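You operate a simulated robot arm through the tools that you are given. There is no shell and no other tool. Be economical: measure what you need, move in short steps, check, and stop when the job is done.

Carry out the task below with a simulated robot arm. There is one attempt and no reset: what you move stays moved.

TASK
Press the lid on the teal box, latch it, and swap its pink label for the teal one.
Fine: The pink label goes on the black mat; latch before you peel.

It is judged by the outcome, as a careful person would: the job done as asked, and still so three seconds after it is handed in. It fails if anything else is knocked over, pushed out of place, dropped, spilled or broken. A push-on lid holds only when it is set on centred and level and pressed home; a screw cap is set on level and turned clockwise until tight.

THE ROBOT
A 6-joint arm with a two-finger parallel gripper, fixed in place. Base frame: the origin is at the foot of the arm, x ahead of it, y to its left, z up; the work surface is at about z = 0.803. Lengths are in m, angles in degrees, forces in N, time in s.
With the tool pointing down near the work surface it reaches from about 0.26 to 0.68 m from the base axis. Its first joint turns from -66.0 to 66.0 degrees. Payload 2.9 kg.
The TCP is the grasp point between the finger pads, 0.03 m short of the fingertips. In the tool frame z runs along the fingers and y along their closing line. The gripper opens to 0.11 m. The fingers are 0.02 m wide and 0.01 m thick; the gripper's body (0.048 by 0.112 m) begins 0.055 m behind the TCP.
Orientation is that of the tool frame in the base frame, as a unit quaternion [x, y, z, w]. With the fingers straight down and closing along the base's y, the tool's x points along the base's -x, its y along +y and its z along -z.

THE INTERFACE
- The arm moves only by the tool apply_moves. Its argument "increments" is one flat list of numbers, 6 for each row, row after row: the shift along the tool's x, y, z in mm, then the turn, a rotation vector about the tool's x, y, z in degrees. In form: [x, y, z, ax, ay, az, x, y, z, ax, ay, az, ...]. A call has 1 to 12 rows; each row shifts and turns the commanded pose from where the row before left it, along the tool's axes as they then stand. "grip" is the finger opening in mm, from 0 to 110, set as the call begins (left out, the last holds). Each row takes 0.2 s and may step no farther than 0.05 m and 8.6 degrees from the row before; otherwise, or with a gripper value out of range, the whole call is refused. Where a pose cannot be reached the arm comes as near as it can. A force on the tool above 40 N (or 10 N above the force at the start of the call, whichever is more), or a blocked arm, ends the call early, and 0.2 s more pass. Each finger travels about 0.108 m/s and halts on what it meets, pressing with about 24 N; the grip force reading is that of the motor and also rises with nothing between the fingers. The clock runs only during rows and for 0.2 s after the last one: add rows that do not move to give the fingers time. The reply holds the time, the measured pose of the TCP, the force on the tool along the base axes, the opening and the grip force, in the units named above and with some noise, with the torque about the TCP (base axes, N m) and any sound that the robot's microphone picked up, and new pictures: "pictures" is both (left out), scene, wrist or none.
- Cameras (640 x 400 px; columns grow to the right, rows downward): "scene" is fixed at [0.0793, 0.4478, 1.3807]; the picture's right is [-0.62, -0.79, 0.00], its down [-0.42, 0.33, -0.84] and it looks along [0.66, -0.52, -0.54] (base axes); focal length 340 px, centre (320, 200). "wrist" rides on the gripper at [0.072, 0.017, -0.103] in the tool frame; the picture's right is [-0.23, 0.97, 0.00], its down [-0.76, -0.18, -0.62] and it looks along [-0.61, -0.14, 0.78] (tool axes); focal length 222 px, centre (320, 200). There is no depth. A picture from a camera that has moved, and an enlarged one, comes with that camera's place and axes in the base frame and with its lens. The place of the scene camera against the robot may be out by one fixed shift of up to 0.018 m in any direction.
- zoom(camera, box): a new picture of the part [left, top, right, bottom] of that camera's present view, enlarged. The clock stands still meanwhile.
- job_done(): hands the job in; it is judged then, once.

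Work in short steps. Places have to be worked out from the pictures, the camera data and where the tool is seen: move nearer, look again, correct. Check each grasp and each placing, and mend what went wrong. You have 120 turns and 200 pictures in all, those below and enlarged ones among them. Open the gripper and draw the arm clear of the work before you hand the job in, unless the task says otherwise; then end with one line.

The tools are called as a command line: name --argument value ..., lists and objects as JSON in quotes. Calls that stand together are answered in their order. apply_moves: Moves the arm, as the interface text tells. Its arguments: {"type":"object","properties":{"increments":{"type":"array","items":{"type":"number"}},"grip":{"type":"number"},"pictures":{"type":"string","enum":["both","scene","wrist","none"]}},"required":["increments"]} The other tools are called the same way: zoom (camera, box) takes an enlarged picture of a part of a camera's view; job_done () hands the job in.

At the start:

```text
time_s: 0.0
eef_pos: [0.401, 0.0862, 1.1741]
ee_rot: [0.0, 1.0, 0.0, 0.0]
force: [-0.9, -0.1, -0.2]
ft_torque: [-0.01, 0.0, -0.05]
gripper_width: 0.1102
grip_force: 0.0
```

scene: 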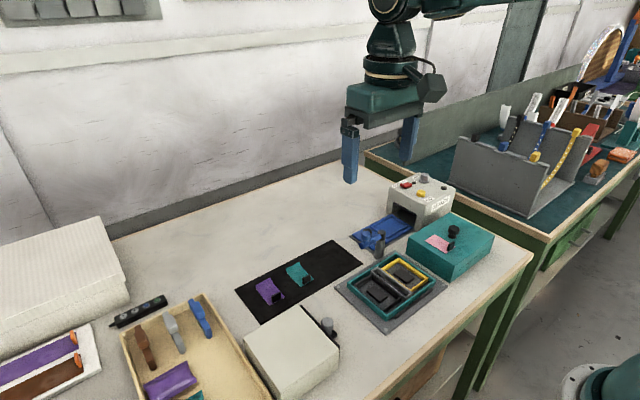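
wrist: 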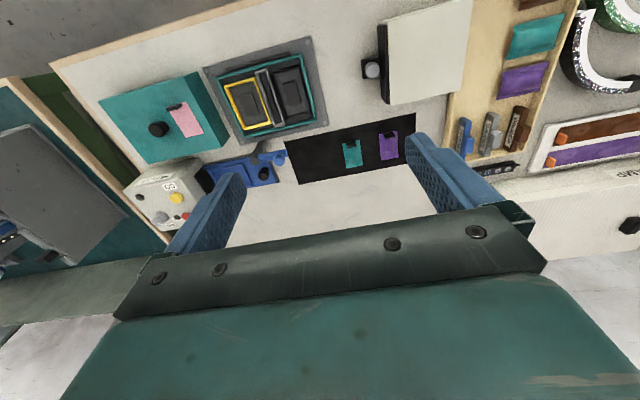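

The pictures show a teal box with a pink label and other fixtures. I'll zoom in on the main regions first.

zoom --camera "scene" --box '[330, 170, 510, 330]'

zoom --camera "scene" --box '[220, 230, 360, 400]'

zoom --camera "wrist" --box '[80, 20, 340, 240]'

zoom --camera "wrist" --box '[280, 0, 480, 190]'

```text
2.50 times, centred on (420, 250) of scene
camera zoom: at [0.0793, 0.4478, 1.3807], right [-0.62, -0.79, 0.0], down [-0.42, 0.33, -0.84], along [0.66, -0.52, -0.54], focal length 850 px, centre (70, 75)
```

zoom: 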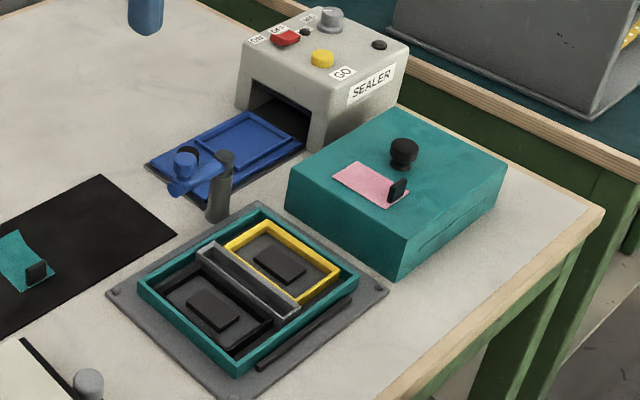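

```text
2.35 times, centred on (290, 315) of scene
camera zoom: at [0.0793, 0.4478, 1.3807], right [-0.62, -0.79, 0.0], down [-0.42, 0.33, -0.84], along [0.66, -0.52, -0.54], focal length 800 px, centre (391, -71)
```

zoom: 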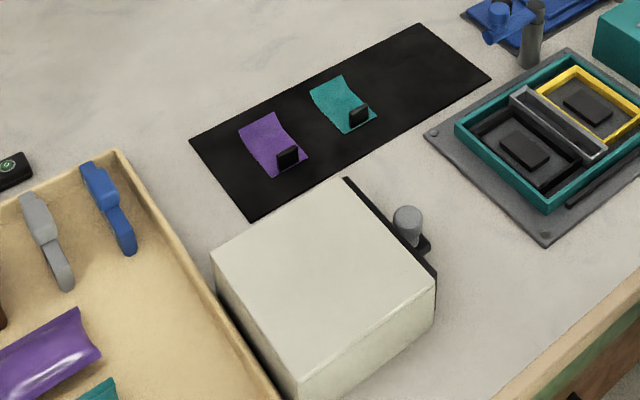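

```text
1.82 times, centred on (210, 130) of wrist
camera zoom: at [0.3265, 0.1029, 1.2775], right [0.23, 0.97, 0.0], down [0.76, -0.18, 0.62], along [0.61, -0.14, -0.78], focal length 404 px, centre (520, 327)
```

zoom: 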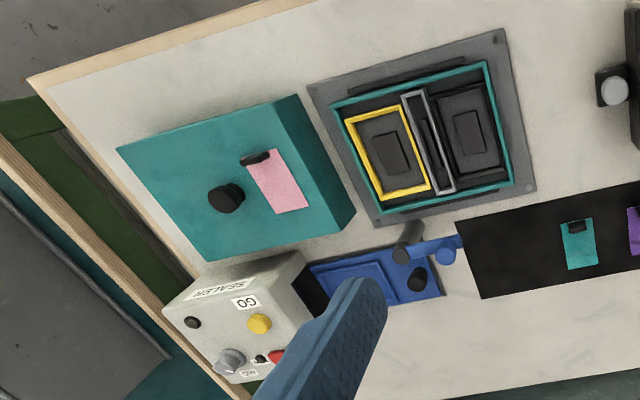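

```text
2.11 times, centred on (380, 95) of wrist
camera zoom: at [0.3265, 0.1029, 1.2775], right [0.23, 0.97, 0.0], down [0.76, -0.18, 0.62], along [0.61, -0.14, -0.78], focal length 468 px, centre (194, 421)
```

zoom: 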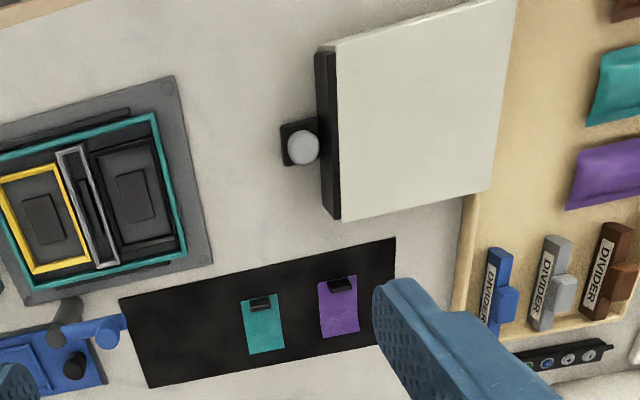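

The tray in the grey jig, about 0.11 x 0.157 m, looks like the open box, and the teal block with the knob and pink label looks like its lid. I'll move closer to look.

apply_moves --increments '[20, -21, 33, 0, 0, 0, 20, -21, 33, 0, 0, 0, 20, -21, 33, 0, 0, 0, 20, -21, 33, 0, 0, 0, 20, -21, 33, 0, 0, 0]' --pictures "both"

```text
time_s: 1.2
eef_pos: [0.3006, -0.0199, 1.009]
ee_rot: [0.0, 1.0, 0.0, 0.001]
force: [-0.1, 0.0, 0.1]
ft_torque: [-0.02, -0.03, 0.01]
gripper_width: 0.1101
grip_force: 0.1
camera wrist: at [0.226, -0.0022, 1.1122], right [0.23, 0.97, 0.0], down [0.76, -0.18, 0.62], along [0.61, -0.14, -0.78], focal length 222 px, centre (320, 200)
```

scene: 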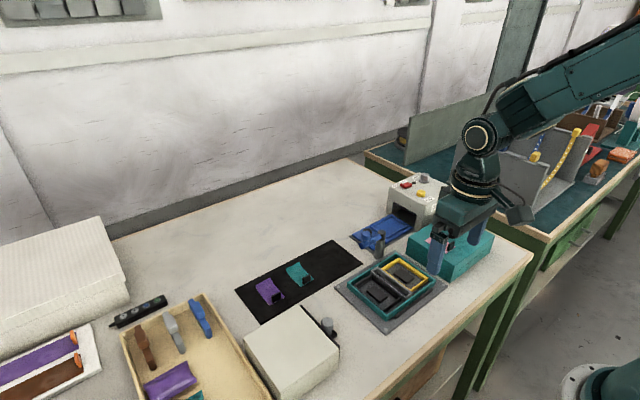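
wrist: 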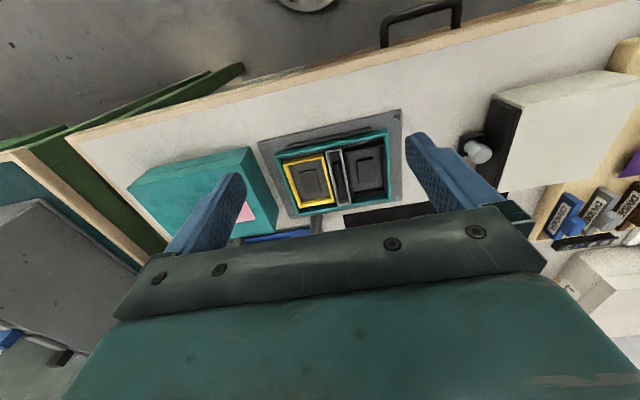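

zoom --camera "wrist" --box '[110, 90, 420, 260]'

zoom --camera "wrist" --box '[240, 100, 420, 230]'

```text
2.06 times, centred on (265, 175) of wrist
camera zoom: at [0.226, -0.0022, 1.1122], right [0.23, 0.97, 0.0], down [0.76, -0.18, 0.62], along [0.61, -0.14, -0.78], focal length 459 px, centre (434, 252)
```

zoom: 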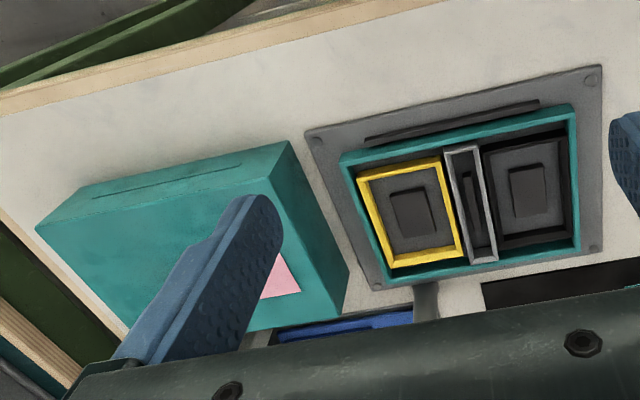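

```text
3.08 times, centred on (330, 165) of wrist
camera zoom: at [0.226, -0.0022, 1.1122], right [0.23, 0.97, 0.0], down [0.76, -0.18, 0.62], along [0.61, -0.14, -0.78], focal length 684 px, centre (289, 308)
```

zoom: 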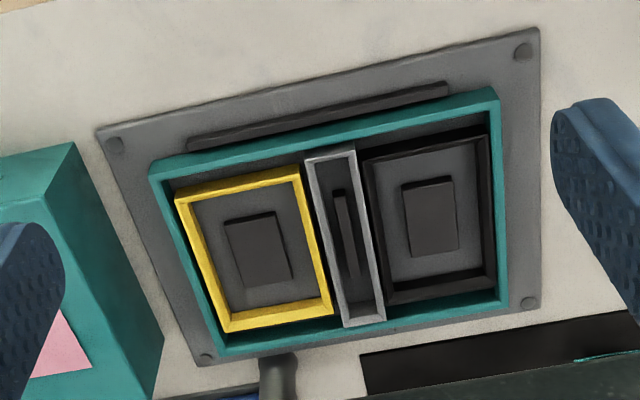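

I want a clear look at the teal block and its knob, so I'll move to −y.

apply_moves --increments '[0, -45, 0, 0, 0, 0, 0, -45, 0, 0, 0, 0, 0, -45, 0, 0, 0, 0, 0, -45, 0, 0, 0, 0]' --pictures "none"

zoom --camera "wrist" --box '[210, 90, 450, 240]'

zoom --camera "scene" --box '[330, 240, 450, 335]'

```text
time_s: 2.2
eef_pos: [0.2996, -0.1995, 1.0077]
ee_rot: [0.0, 1.0, -0.001, 0.0]
force: [-0.9, 0.4, 0.3]
ft_torque: [-0.01, -0.03, 0.04]
gripper_width: 0.1101
grip_force: 0.0
```

```text
2.67 times, centred on (330, 165) of wrist
camera zoom: at [0.2255, -0.1825, 1.1116], right [0.23, 0.97, 0.0], down [0.76, -0.18, 0.62], along [0.61, -0.14, -0.78], focal length 592 px, centre (293, 293)
```

zoom: 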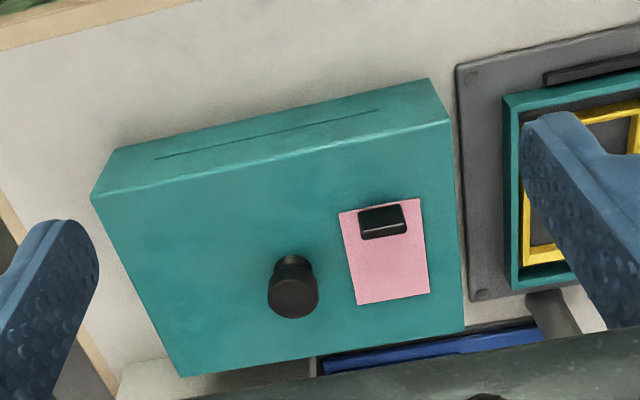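

```text
4.21 times, centred on (390, 288) of scene
camera zoom: at [0.0793, 0.4478, 1.3807], right [-0.62, -0.79, 0.0], down [-0.42, 0.33, -0.84], along [0.66, -0.52, -0.54], focal length 1431 px, centre (25, -168)
```

zoom: 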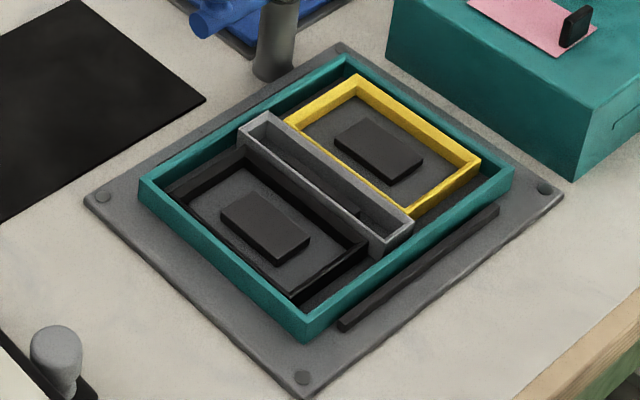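

zoom --camera "scene" --box '[340, 165, 470, 265]'

zoom --camera "scene" --box '[235, 300, 355, 400]'

zoom --camera "scene" --box '[230, 235, 370, 335]'

```text
4.00 times, centred on (405, 215) of scene
camera zoom: at [0.0793, 0.4478, 1.3807], right [-0.62, -0.79, 0.0], down [-0.42, 0.33, -0.84], along [0.66, -0.52, -0.54], focal length 1360 px, centre (-20, 140)
```

zoom: 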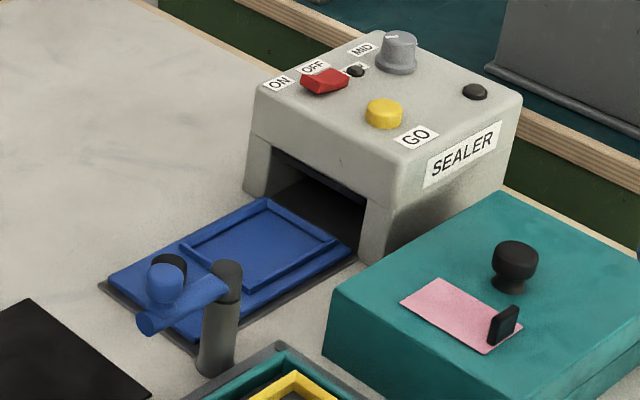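

```text
4.00 times, centred on (295, 350) of scene
camera zoom: at [0.0793, 0.4478, 1.3807], right [-0.62, -0.79, 0.0], down [-0.42, 0.33, -0.84], along [0.66, -0.52, -0.54], focal length 1360 px, centre (420, -400)
```

zoom: 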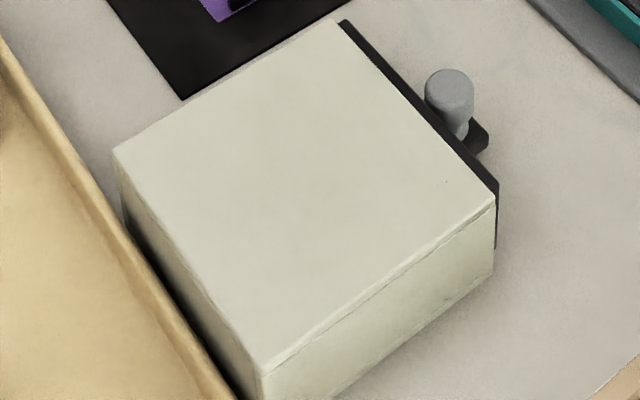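

```text
4.00 times, centred on (300, 285) of scene
camera zoom: at [0.0793, 0.4478, 1.3807], right [-0.62, -0.79, 0.0], down [-0.42, 0.33, -0.84], along [0.66, -0.52, -0.54], focal length 1360 px, centre (400, -140)
```

zoom: 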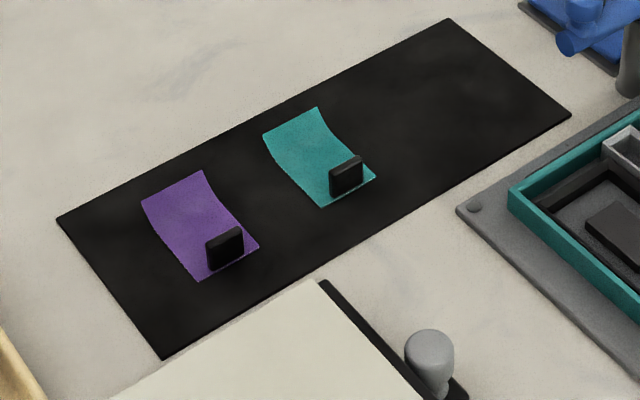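

The lid block is about x 0.3435–0.472, y −0.310 to −0.138, with its top at z≈0.859 and the knob at its centre (0.408, −0.224). Next I'll measure the tray precisely.

apply_moves --increments '[0, 45, 0, 0, 0, 0, 0, 45, 0, 0, 0, 0, 0, 45, 0, 0, 0, 0, 0, 45, 0, 0, 0, 0, 0, 0, 0, 0, 0, 0]' --pictures "none"

zoom --camera "wrist" --box '[250, 105, 410, 225]'

zoom --camera "wrist" --box '[250, 125, 330, 185]'

zoom --camera "wrist" --box '[330, 115, 410, 175]'

```text
time_s: 3.4
eef_pos: [0.3001, -0.0175, 1.0093]
ee_rot: [-0.001, 1.0, 0.0, 0.0]
force: [0.7, 0.6, -0.1]
ft_torque: [0.03, 0.01, 0.03]
gripper_width: 0.1098
grip_force: 0.1
```

```text
3.33 times, centred on (330, 165) of wrist
camera zoom: at [0.2261, -0.0013, 1.1125], right [0.23, 0.97, 0.0], down [0.76, -0.18, 0.62], along [0.61, -0.14, -0.78], focal length 740 px, centre (287, 317)
```

zoom: 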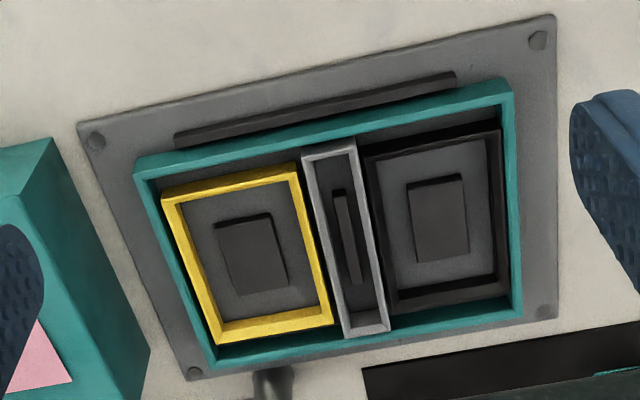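

```text
6.67 times, centred on (290, 155) of wrist
camera zoom: at [0.2261, -0.0013, 1.1125], right [0.23, 0.97, 0.0], down [0.76, -0.18, 0.62], along [0.61, -0.14, -0.78], focal length 1481 px, centre (520, 500)
```

zoom: 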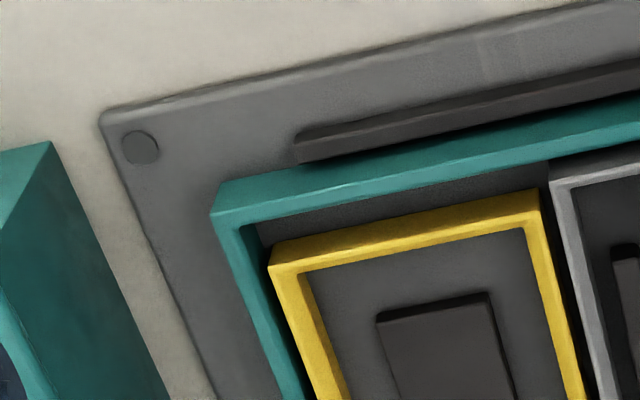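

```text
6.67 times, centred on (370, 145) of wrist
camera zoom: at [0.2261, -0.0013, 1.1125], right [0.23, 0.97, 0.0], down [0.76, -0.18, 0.62], along [0.61, -0.14, -0.78], focal length 1481 px, centre (-13, 567)
```

zoom: 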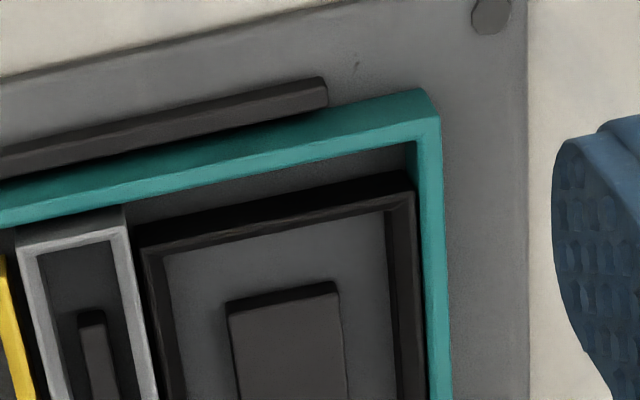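

The tray outer is x 0.360–0.477, y −0.1005 to 0.0615, with its rim at z≈0.824 and centre (0.4185, −0.0195). I'll move above the knob with the gripper opened to 55 mm.

apply_moves --increments '[-21.5, -41.3, 0, 0, 0, 0, -21.5, -41.3, 0, 0, 0, 0, -21.5, -41.3, 0, 0, 0, 0, -21.5, -41.3, 0, 0, 0, 0, -21.5, -41.3, 0, 0, 0, 0, 0, 0, 40, 0, 0, 0, 0, 0, 30, 0, 0, 0, 0, 0, 0, 0, 0, 0]' --grip 55

zoom --camera "wrist" --box '[220, 130, 420, 260]'

zoom --camera "scene" --box '[390, 190, 510, 290]'

```text
time_s: 5.2
eef_pos: [0.4073, -0.2253, 0.9396]
ee_rot: [-0.001, 1.0, 0.0, 0.0]
force: [0.5, 0.6, 0.5]
ft_torque: [0.01, 0.0, -0.04]
gripper_width: 0.055
grip_force: 0.1
camera wrist: at [0.3336, -0.2086, 1.0432], right [0.23, 0.97, 0.0], down [0.76, -0.18, 0.62], along [0.61, -0.14, -0.78], focal length 222 px, centre (320, 200)
```

scene: 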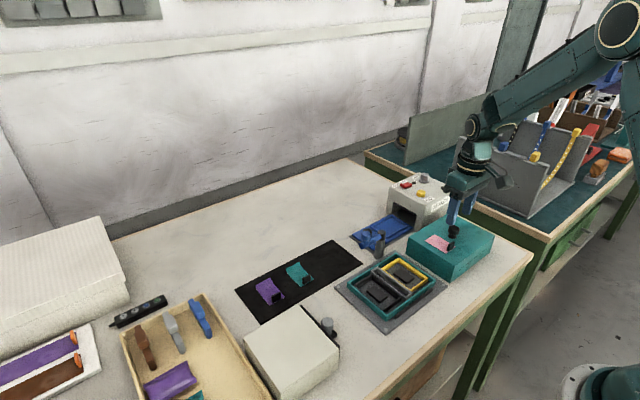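
wrist: 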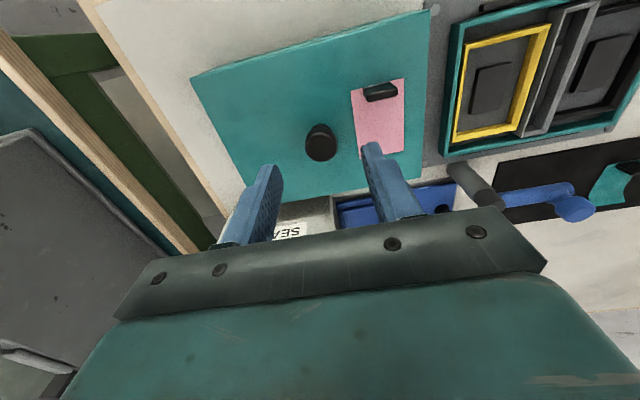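

```text
3.08 times, centred on (320, 195) of wrist
camera zoom: at [0.3336, -0.2086, 1.0432], right [0.23, 0.97, 0.0], down [0.76, -0.18, 0.62], along [0.61, -0.14, -0.78], focal length 684 px, centre (320, 215)
```

zoom: 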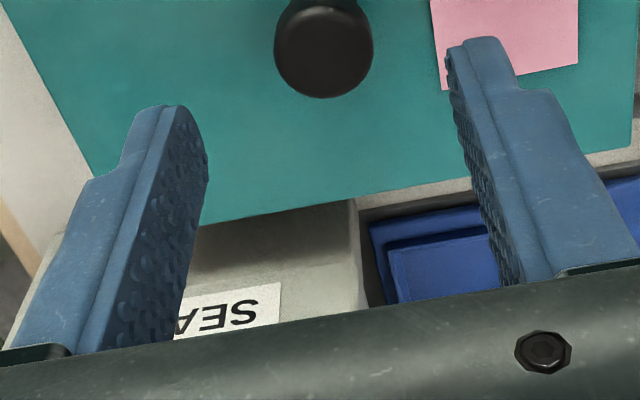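

```text
4.00 times, centred on (450, 240) of scene
camera zoom: at [0.0793, 0.4478, 1.3807], right [-0.62, -0.79, 0.0], down [-0.42, 0.33, -0.84], along [0.66, -0.52, -0.54], focal length 1360 px, centre (-200, 40)
```

zoom: 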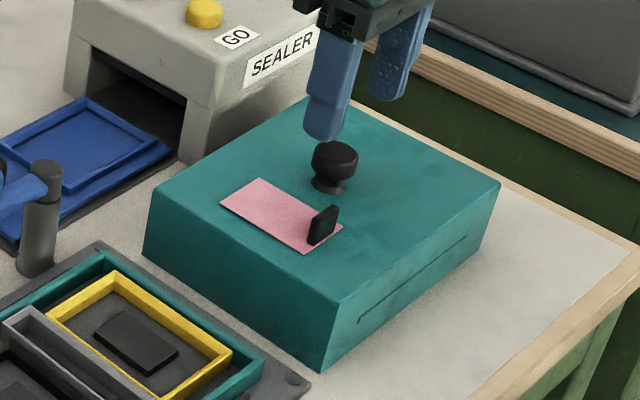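

The knob is confirmed at (0.408, −0.2246). I'll descend to TCP z≈0.893, which puts the fingertips at 0.863, then close.

apply_moves --increments '[0, 0, 24, 0, 0, 0, 0, 0, 22, 0, 0, 0, 0, 0, 0, 0, 0, 0]' --pictures "none"

apply_moves --increments '[0, 0, 0, 0, 0, 0, 0, 0, 0, 0, 0, 0, 0, 0, 0, 0, 0, 0]' --grip 0 --pictures "none"

zoom --camera "scene" --box '[390, 190, 510, 290]'

```text
time_s: 6.0
eef_pos: [0.4083, -0.2248, 0.8947]
ee_rot: [0.001, 1.0, -0.001, 0.0]
force: [-0.7, 0.6, -0.1]
ft_torque: [0.02, -0.01, 0.01]
gripper_width: 0.0549
grip_force: 0.0
```

```text
time_s: 6.8
eef_pos: [0.4081, -0.2253, 0.8939]
ee_rot: [0.001, 1.0, 0.0, 0.0]
force: [-0.9, -0.8, -0.3]
ft_torque: [0.01, 0.01, -0.02]
gripper_width: 0.0248
grip_force: 23.8
```

```text
4.00 times, centred on (450, 240) of scene
camera zoom: at [0.0793, 0.4478, 1.3807], right [-0.62, -0.79, 0.0], down [-0.42, 0.33, -0.84], along [0.66, -0.52, -0.54], focal length 1360 px, centre (-200, 40)
```

zoom: 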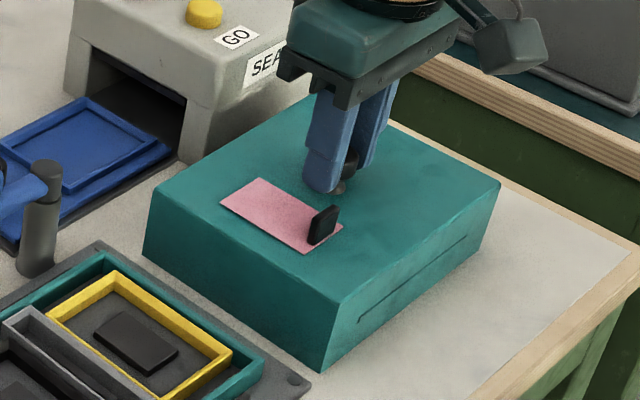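

The knob is gripped at 24.8 mm. I'll lift and look at the lid from the scene camera.

apply_moves --increments '[0, 0, -10, 0, 0, 0, 0, 0, -20, 0, 0, 0, 0, 0, -30, 0, 0, 0, 0, 0, -30, 0, 0, 0, 0, 0, 0, 0, 0, 0]'

zoom --camera "scene" --box '[330, 180, 510, 320]'

```text
time_s: 8.0
eef_pos: [0.4066, -0.2251, 0.9826]
ee_rot: [0.0, 1.0, 0.0, 0.0]
force: [0.3, 0.8, -0.8]
ft_torque: [-0.02, 0.03, 0.02]
gripper_width: 0.0246
grip_force: 24.2
camera wrist: at [0.3334, -0.2086, 1.087], right [0.23, 0.97, 0.0], down [0.76, -0.18, 0.62], along [0.61, -0.14, -0.78], focal length 222 px, centre (320, 200)
```

scene: 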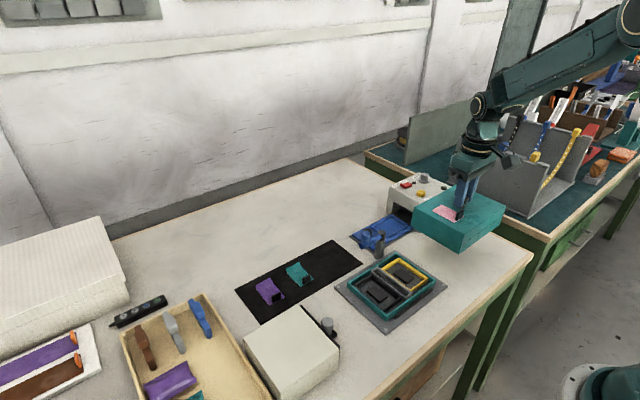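
wrist: 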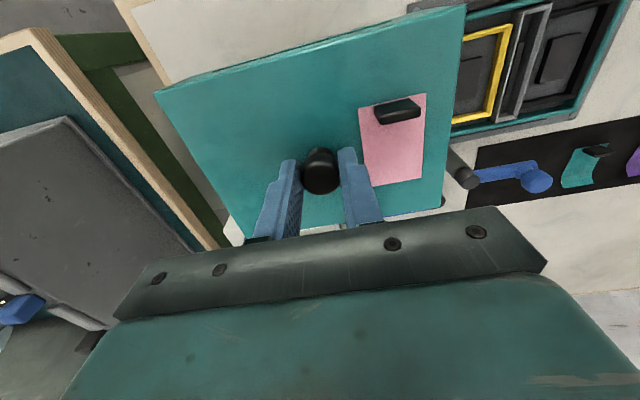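

```text
2.86 times, centred on (420, 250) of scene
camera zoom: at [0.0793, 0.4478, 1.3807], right [-0.62, -0.79, 0.0], down [-0.42, 0.33, -0.84], along [0.66, -0.52, -0.54], focal length 971 px, centre (34, 57)
```

zoom: 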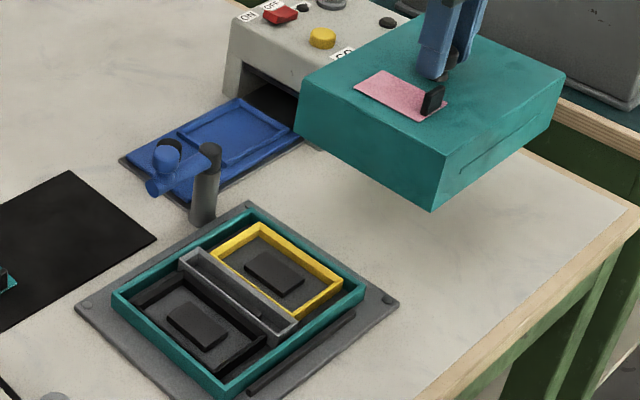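

The lid is hanging level and lightly loaded. I'll carry it over the tray at this height.

apply_moves --increments '[0, 30, 0, 0, 0, 0, 0, 40, 0, 0, 0, 0, -5, 45, 0, 0, 0, 0, -6, 45, 0, 0, 0, 0, 0, 30, 0, 0, 0, 0, 0, 14.5, 0, 0, 0, 0, 0, 0, 30, 0, 0, 0, 0, 0, 0, 0, 0, 0, 0, 0, 0, 0, 0, 0]'

zoom --camera "scene" --box '[320, 200, 470, 340]'

zoom --camera "wrist" --box '[140, 0, 640, 260]'

```text
time_s: 10.0
eef_pos: [0.42, -0.0203, 0.9524]
ee_rot: [0.0, 1.0, 0.001, 0.0]
force: [0.6, 1.1, -0.9]
ft_torque: [-0.03, -0.01, 0.01]
gripper_width: 0.0249
grip_force: 23.9
camera wrist: at [0.345, -0.0044, 1.0562], right [0.23, 0.97, 0.0], down [0.76, -0.18, 0.62], along [0.61, -0.14, -0.78], focal length 222 px, centre (320, 200)
```

scene: 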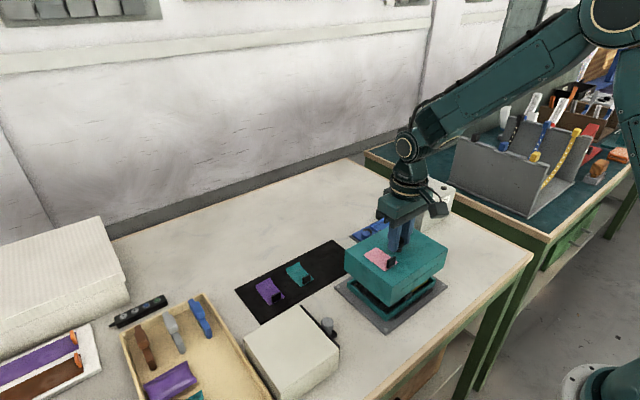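
wrist: 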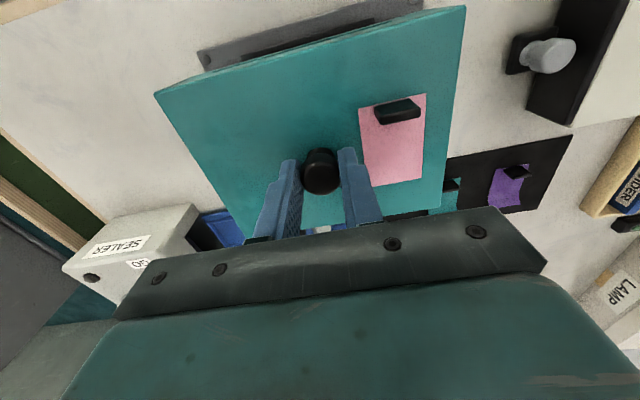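

```text
2.86 times, centred on (395, 270) of scene
camera zoom: at [0.0793, 0.4478, 1.3807], right [-0.62, -0.79, 0.0], down [-0.42, 0.33, -0.84], along [0.66, -0.52, -0.54], focal length 971 px, centre (106, 0)
```

zoom: 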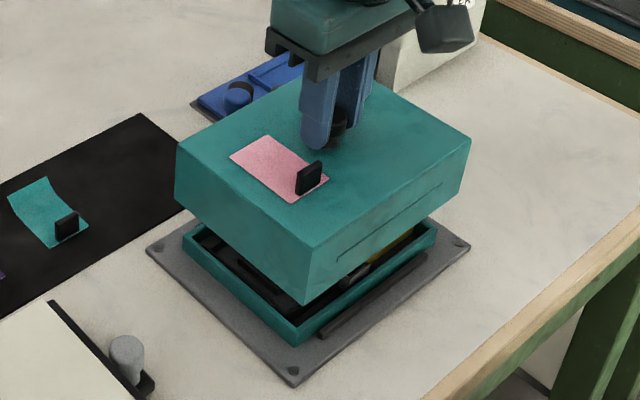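

```text
1.28 times, centred on (390, 130) of wrist
camera zoom: at [0.345, -0.0044, 1.0562], right [0.23, 0.97, 0.0], down [0.76, -0.18, 0.62], along [0.61, -0.14, -0.78], focal length 284 px, centre (230, 290)
```

zoom: 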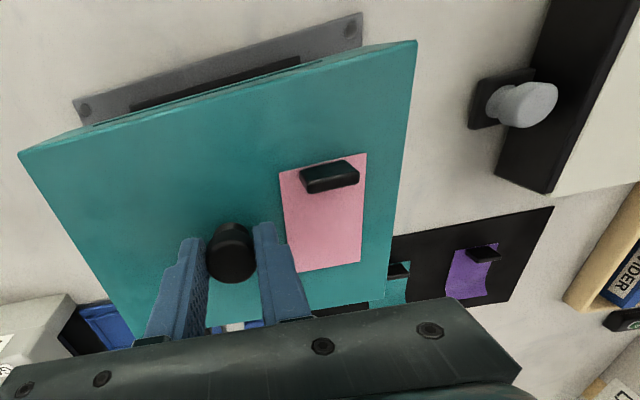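

Lid bottom is at about 0.861 and the rim is at 0.824. I'll lower another 30 mm and check alignment.

apply_moves --increments '[0, 0, 15, 0, 0, 0, 0, 0, 14, 0, 0, 0, 0, 0, 0, 0, 0, 0]' --pictures "none"

zoom --camera "scene" --box '[330, 240, 460, 340]'

zoom --camera "wrist" --box '[140, 0, 500, 220]'

```text
time_s: 10.8
eef_pos: [0.4195, -0.0208, 0.9244]
ee_rot: [0.0, 1.0, 0.001, 0.0]
force: [-0.6, 0.6, -1.3]
ft_torque: [0.0, -0.01, 0.03]
gripper_width: 0.025
grip_force: 24.3
```

```text
4.00 times, centred on (395, 290) of scene
camera zoom: at [0.0793, 0.4478, 1.3807], right [-0.62, -0.79, 0.0], down [-0.42, 0.33, -0.84], along [0.66, -0.52, -0.54], focal length 1360 px, centre (20, -160)
```

zoom: 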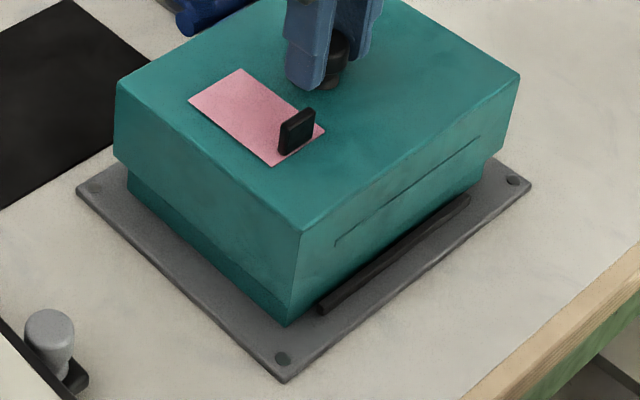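

```text
1.78 times, centred on (320, 110) of wrist
camera zoom: at [0.3456, -0.0044, 1.0274], right [0.23, 0.97, 0.0], down [0.76, -0.18, 0.62], along [0.61, -0.14, -0.78], focal length 395 px, centre (320, 360)
```

zoom: 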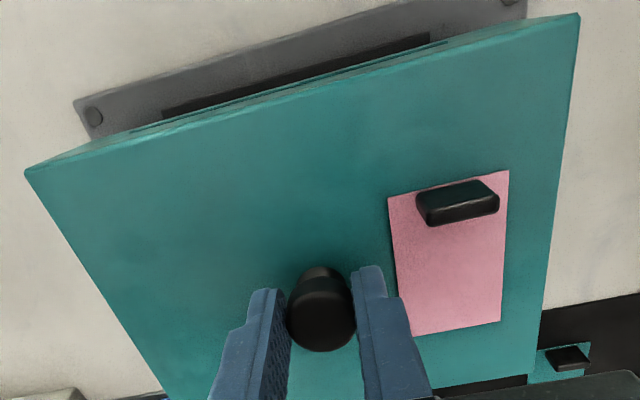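

zoom --camera "scene" --box '[345, 260, 405, 330]'

zoom --camera "scene" --box '[395, 250, 465, 320]'

```text
5.71 times, centred on (375, 295) of scene
camera zoom: at [0.0793, 0.4478, 1.3807], right [-0.62, -0.79, 0.0], down [-0.42, 0.33, -0.84], along [0.66, -0.52, -0.54], focal length 1942 px, centre (6, -343)
```

zoom: 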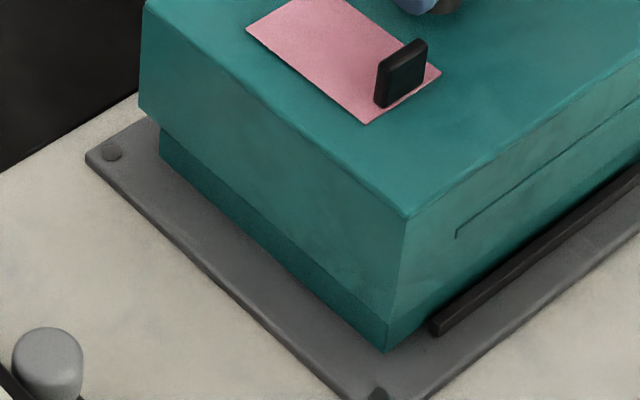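

```text
5.71 times, centred on (430, 285) of scene
camera zoom: at [0.0793, 0.4478, 1.3807], right [-0.62, -0.79, 0.0], down [-0.42, 0.33, -0.84], along [0.66, -0.52, -0.54], focal length 1942 px, centre (-309, -286)
```

zoom: 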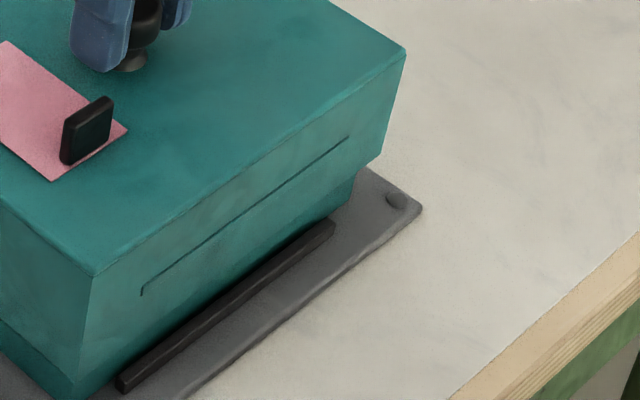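

Alignment looks symmetric within about 1 mm. I'll lower in small steps and watch the force.

apply_moves --increments '[0, 0, 3, 0, 0, 0, 0, 0, 3, 0, 0, 0, 0, 0, 2, 0, 0, 0, 0, 0, 0, 0, 0, 0]' --pictures "none"

apply_moves --increments '[0, 0, 2, 0, 0, 0, 0, 0, 1, 0, 0, 0, 0, 0, 0, 0, 0, 0]' --pictures "none"

```text
time_s: 11.8
eef_pos: [0.4188, -0.0203, 0.9159]
ee_rot: [0.0, 1.0, 0.001, 0.0]
force: [0.3, 0.2, -0.7]
ft_torque: [-0.01, -0.02, -0.02]
gripper_width: 0.0247
grip_force: 24.0
```

```text
time_s: 12.6
eef_pos: [0.4197, -0.0212, 0.9138]
ee_rot: [0.0, 1.0, 0.0, 0.0]
force: [1.1, -0.3, -0.9]
ft_torque: [0.0, -0.01, -0.03]
gripper_width: 0.025
grip_force: 24.6
```

apply_moves --increments '[0, 0, 2, 0, 0, 0, 0, 0, 2, 0, 0, 0, 0, 0, 0, 0, 0, 0]' --pictures "none"

zoom --camera "scene" --box '[330, 240, 460, 340]'

```text
time_s: 13.4
eef_pos: [0.4183, -0.0211, 0.9089]
ee_rot: [-0.001, 1.0, 0.0, 0.0]
force: [-0.7, 0.6, -1.4]
ft_torque: [0.0, -0.01, -0.01]
gripper_width: 0.0248
grip_force: 24.4
```

```text
4.00 times, centred on (395, 290) of scene
camera zoom: at [0.0793, 0.4478, 1.3807], right [-0.62, -0.79, 0.0], down [-0.42, 0.33, -0.84], along [0.66, -0.52, -0.54], focal length 1360 px, centre (20, -160)
```

zoom: 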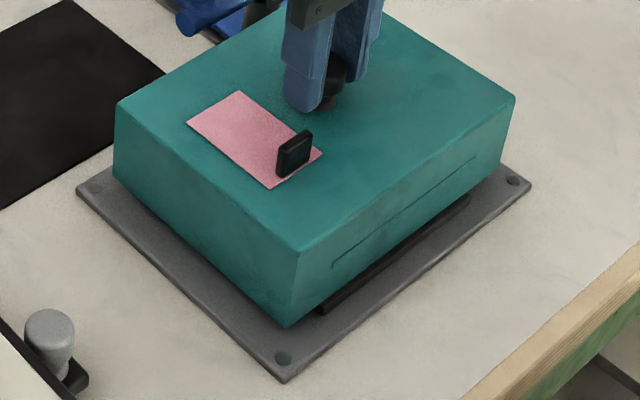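

It's sliding over the rim with no force. I'll continue down.

apply_moves --increments '[0, 0, 2, 0, 0, 0, 0, 0, 2, 0, 0, 0, 0, 0, 0, 0, 0, 0]' --pictures "none"

apply_moves --increments '[0, 0, 2, 0, 0, 0, 0, 0, 1, 0, 0, 0, 0, 0, 0, 0, 0, 0]' --pictures "none"

apply_moves --increments '[0, 0, 1, 0, 0, 0, 0, 0, 1, 0, 0, 0, 0, 0, 0, 0, 0, 0]' --pictures "none"

```text
time_s: 14.2
eef_pos: [0.4192, -0.0212, 0.9044]
ee_rot: [0.0, 1.0, 0.001, 0.0]
force: [-1.2, -0.2, -2.1]
ft_torque: [-0.01, -0.01, -0.01]
gripper_width: 0.0252
grip_force: 23.3
```

```text
time_s: 15.0
eef_pos: [0.4176, -0.0216, 0.9018]
ee_rot: [0.0, 1.0, 0.0, 0.0]
force: [-0.4, -1.1, -1.1]
ft_torque: [-0.03, 0.02, 0.03]
gripper_width: 0.025
grip_force: 23.5
```

```text
time_s: 15.8
eef_pos: [0.4195, -0.0205, 0.8998]
ee_rot: [0.0, 1.0, 0.0, 0.002]
force: [-5.3, -1.9, 22.8]
ft_torque: [-0.06, 0.23, -0.02]
gripper_width: 0.0248
grip_force: 24.0
```

Contact at z≈0.900 with 23 N. I'll check the picture, then press further.

zoom --camera "scene" --box '[330, 240, 460, 340]'

apply_moves --increments '[0, 0, 1, 0, 0, 0, 0, 0, 1, 0, 0, 0, 0, 0, 0, 0, 0, 0]' --pictures "none"

```text
4.00 times, centred on (395, 290) of scene
camera zoom: at [0.0789, 0.4478, 1.3808], right [-0.62, -0.79, 0.0], down [-0.42, 0.33, -0.84], along [0.66, -0.52, -0.54], focal length 1360 px, centre (20, -160)
```

zoom: 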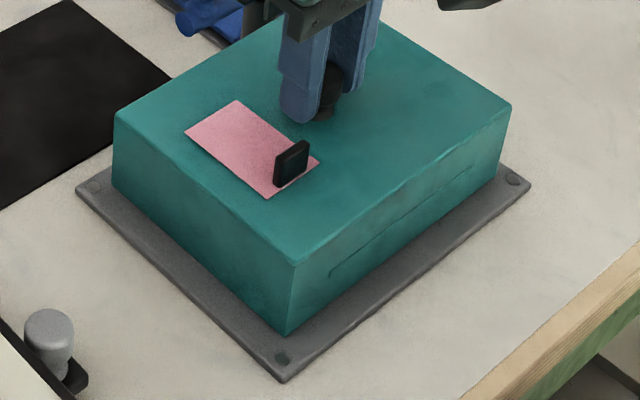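

```text
time_s: 16.6
eef_pos: [0.4193, -0.0206, 0.8991]
ee_rot: [0.0, 1.0, 0.0, 0.002]
force: [2.2, -1.4, 23.7]
ft_torque: [-0.06, -0.19, -0.01]
gripper_width: 0.0251
grip_force: 23.7
```

zoom --camera "scene" --box '[385, 270, 455, 330]'

zoom --camera "wrist" --box '[140, 0, 500, 220]'

```text
6.67 times, centred on (420, 300) of scene
camera zoom: at [0.0791, 0.4478, 1.3807], right [-0.62, -0.79, 0.0], down [-0.42, 0.33, -0.84], along [0.66, -0.52, -0.54], focal length 2266 px, centre (-347, -467)
```

zoom: 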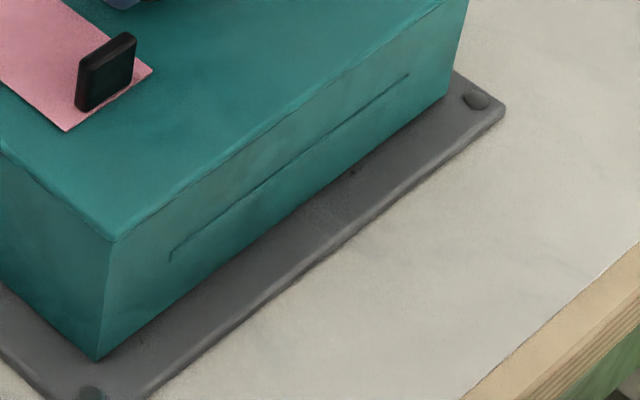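

```text
1.78 times, centred on (320, 110) of wrist
camera zoom: at [0.3456, -0.0041, 1.0018], right [0.23, 0.97, 0.0], down [0.76, -0.18, 0.63], along [0.61, -0.14, -0.78], focal length 395 px, centre (320, 360)
```

zoom: 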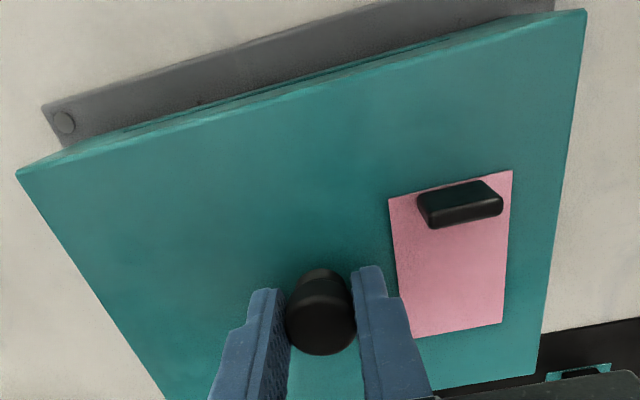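

The fingers seem to have slipped about 3 mm down the knob, so the lid may not be fully home. I'll release, rise, close the fingers and press on top of the knob.

apply_moves --increments '[0, 0, 0, 0, 0, 0, 0, 0, 0, 0, 0, 0]' --grip 50 --pictures "none"

apply_moves --increments '[0, 0, -40, 0, 0, 0, 0, 0, -20, 0, 0, 0, 0, 0, 0, 0, 0, 0]'

zoom --camera "wrist" --box '[150, 0, 500, 220]'

zoom --camera "scene" --box '[330, 220, 460, 340]'

```text
time_s: 17.2
eef_pos: [0.4177, -0.0213, 0.8965]
ee_rot: [0.0, 1.0, -0.001, -0.001]
force: [-0.4, 0.4, -0.8]
ft_torque: [0.01, 0.01, 0.01]
gripper_width: 0.05
grip_force: 0.2
```

```text
time_s: 18.0
eef_pos: [0.4191, -0.0214, 0.958]
ee_rot: [0.0, 1.0, 0.0, 0.0]
force: [-0.3, -0.6, -1.0]
ft_torque: [-0.01, -0.01, -0.03]
gripper_width: 0.0501
grip_force: 0.0
camera wrist: at [0.3449, -0.0039, 1.0615], right [0.23, 0.97, 0.0], down [0.76, -0.18, 0.62], along [0.61, -0.14, -0.78], focal length 222 px, centre (320, 200)
```

scene: 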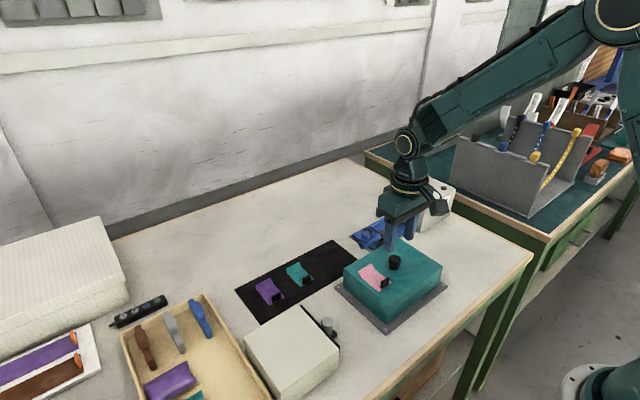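
wrist: 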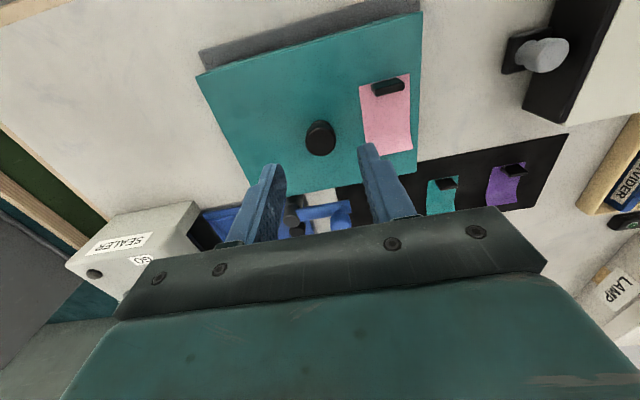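

```text
1.82 times, centred on (325, 110) of wrist
camera zoom: at [0.3449, -0.0039, 1.0615], right [0.23, 0.97, 0.0], down [0.76, -0.18, 0.62], along [0.61, -0.14, -0.78], focal length 404 px, centre (311, 364)
```

zoom: 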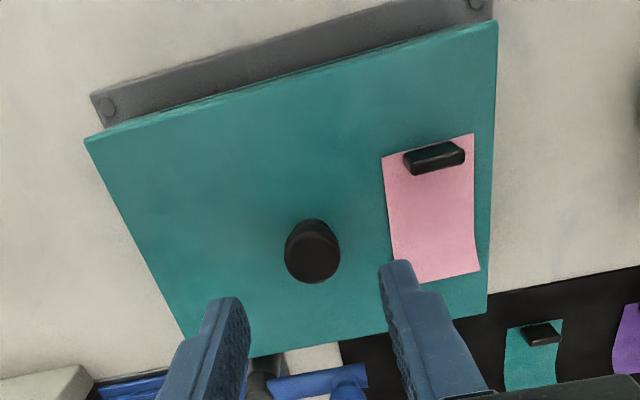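

```text
3.33 times, centred on (395, 280) of scene
camera zoom: at [0.0793, 0.4478, 1.3807], right [-0.62, -0.79, 0.0], down [-0.42, 0.33, -0.84], along [0.66, -0.52, -0.54], focal length 1133 px, centre (70, -67)
```

zoom: 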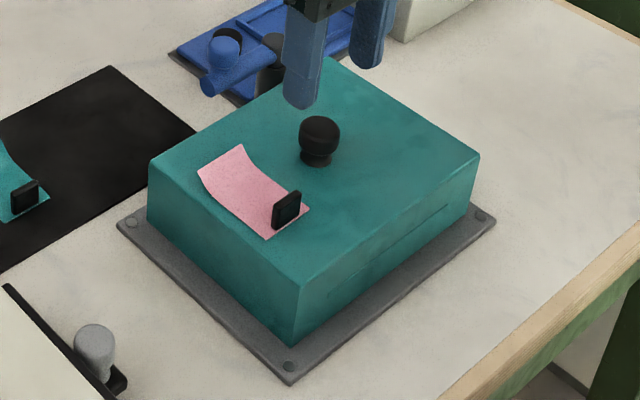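

I'll close the fingers and come down onto the knob top to press.

apply_moves --increments '[0.5, 0, 0, 0, 0, 0, 0, 0, 0, 0, 0, 0, 0, 0, 0, 0, 0, 0, 0, 0, 17, 0, 0, 0, 0, 0, 17, 0, 0, 0, 0, 0, 0, 0, 0, 0]' --grip 0 --pictures "none"

zoom --camera "scene" --box '[345, 220, 445, 310]'

apply_moves --increments '[0, 0, 2, 0, 0, 0, 0, 0, 2, 0, 0, 0, 0, 0, 1, 0, 0, 0, 0, 0, 1, 0, 0, 0, 0, 0, 1, 0, 0, 0, 0, 0, 1, 0, 0, 0]' --pictures "none"

```text
time_s: 19.4
eef_pos: [0.4184, -0.0201, 0.9229]
ee_rot: [0.0, 1.0, 0.0, 0.0]
force: [0.2, 0.2, -0.2]
ft_torque: [-0.01, 0.0, 0.03]
gripper_width: 0.0
grip_force: 24.3
```

```text
4.44 times, centred on (395, 265) of scene
camera zoom: at [0.0793, 0.4478, 1.3807], right [-0.62, -0.79, 0.0], down [-0.42, 0.33, -0.84], along [0.66, -0.52, -0.54], focal length 1511 px, centre (-13, -89)
```

zoom: 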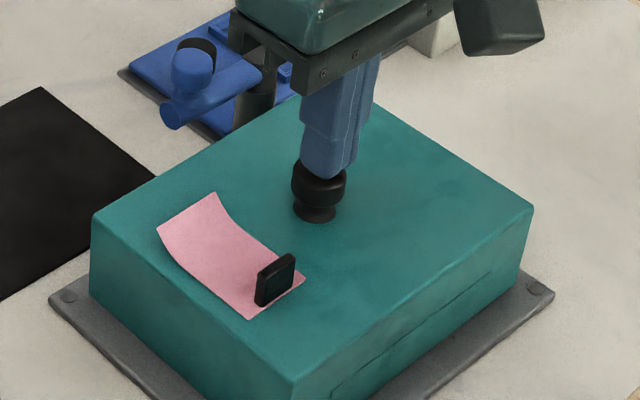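

```text
time_s: 20.7
eef_pos: [0.4187, -0.0206, 0.9198]
ee_rot: [0.0, 1.0, 0.0, 0.002]
force: [-4.2, -1.7, 8.0]
ft_torque: [-0.01, 0.18, 0.03]
gripper_width: 0.0
grip_force: 24.1
stopped in row 6: the force on the tool passed its limit at 43 N (the readings are from after the stop); the commanded pose is now the measured one
```

It took 43 N on the knob with little travel. I'll check the seating at the lid's lower edge.

apply_moves --increments '[0, 0, -30, 0, 0, 0, 0, 0, -40, 0, 0, 0, 0, 0, 0, 0, 0, 0]' --pictures "none"

zoom --camera "scene" --box '[340, 275, 400, 330]'

zoom --camera "scene" --box '[395, 265, 455, 320]'

zoom --camera "wrist" --box '[180, 0, 480, 200]'

```text
time_s: 21.5
eef_pos: [0.4175, -0.0196, 0.9895]
ee_rot: [0.001, 1.0, -0.001, 0.001]
force: [0.3, 0.3, -0.3]
ft_torque: [0.03, -0.02, -0.01]
gripper_width: 0.0
grip_force: 24.0
```

```text
7.27 times, centred on (370, 302) of scene
camera zoom: at [0.0793, 0.4478, 1.3807], right [-0.62, -0.79, 0.0], down [-0.42, 0.33, -0.84], along [0.66, -0.52, -0.54], focal length 2472 px, centre (-44, -546)
```

zoom: 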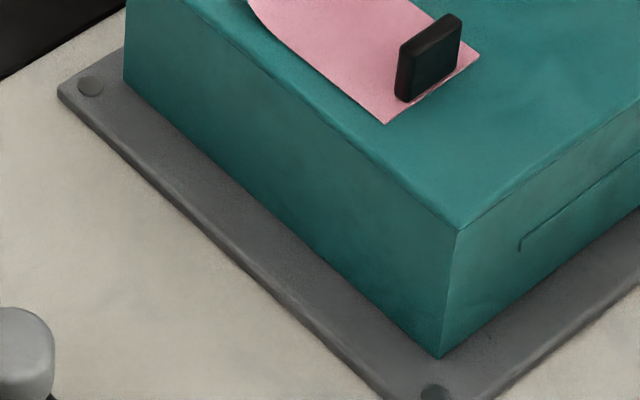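

```text
7.27 times, centred on (425, 292) of scene
camera zoom: at [0.0793, 0.4478, 1.3807], right [-0.62, -0.79, 0.0], down [-0.42, 0.33, -0.84], along [0.66, -0.52, -0.54], focal length 2472 px, centre (-444, -473)
```

zoom: 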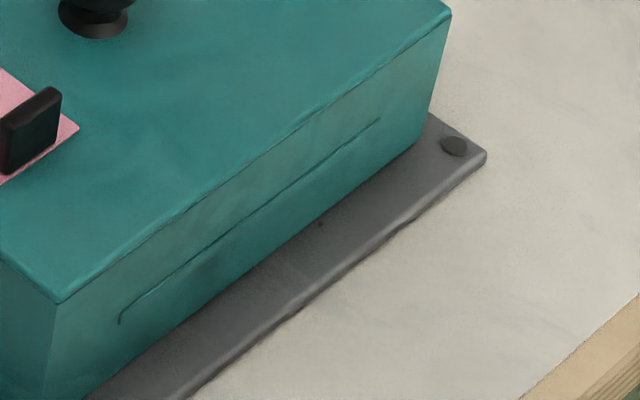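

```text
2.00 times, centred on (330, 100) of wrist
camera zoom: at [0.3441, -0.0034, 1.0925], right [0.23, 0.97, 0.0], down [0.76, -0.18, 0.63], along [0.61, -0.14, -0.78], focal length 444 px, centre (300, 400)
```

zoom: 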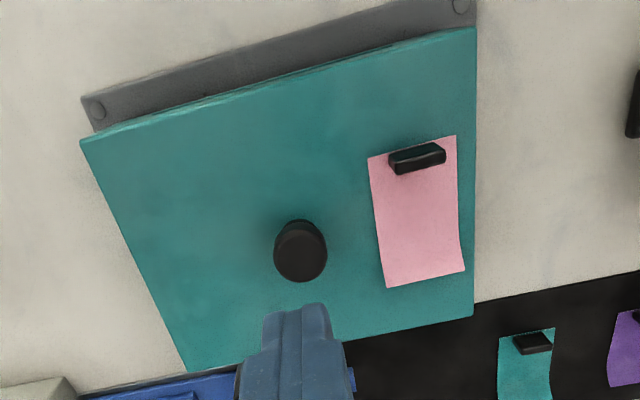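

The lid sits flush and level on the jig. Next I'll find the blue lever latch, moving to a better viewpoint.

apply_moves --increments '[25, -40, -20, 0, 0, 0, 25, -40, -20, 0, 0, 0, 25, 0, -30, 0, 0, 0, 0, 0, 0, 0, 0, 0]'

zoom --camera "wrist" --box '[290, 90, 470, 220]'

zoom --camera "scene" --box '[340, 200, 420, 270]'

```text
refused: row 1 steps farther than a row can; nothing moved
```

```text
3.08 times, centred on (380, 155) of wrist
camera zoom: at [0.3441, -0.0034, 1.0925], right [0.23, 0.97, 0.0], down [0.76, -0.18, 0.63], along [0.61, -0.14, -0.78], focal length 684 px, centre (135, 338)
```

zoom: 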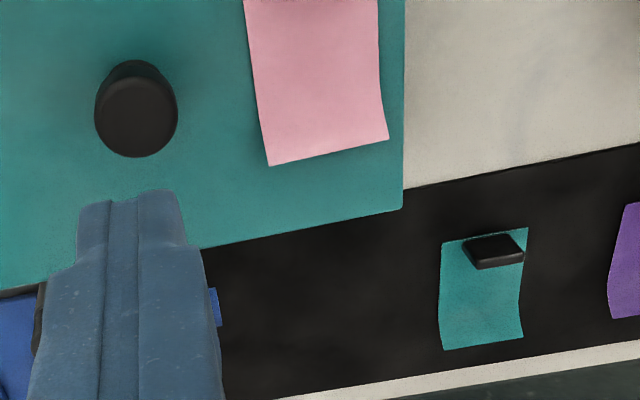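

```text
5.71 times, centred on (380, 235) of scene
camera zoom: at [0.0793, 0.4478, 1.3807], right [-0.62, -0.79, 0.0], down [-0.42, 0.33, -0.84], along [0.66, -0.52, -0.54], focal length 1942 px, centre (-23, 0)
```

zoom: 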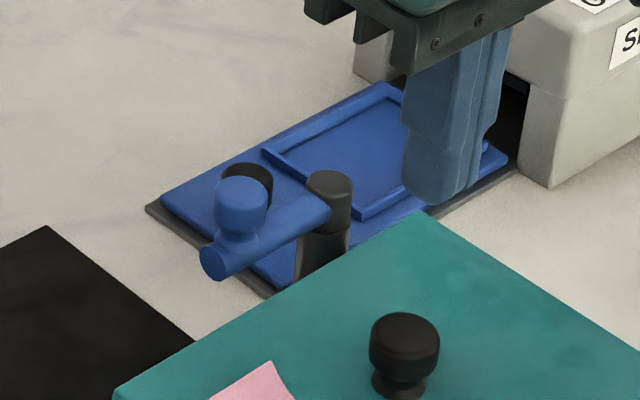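

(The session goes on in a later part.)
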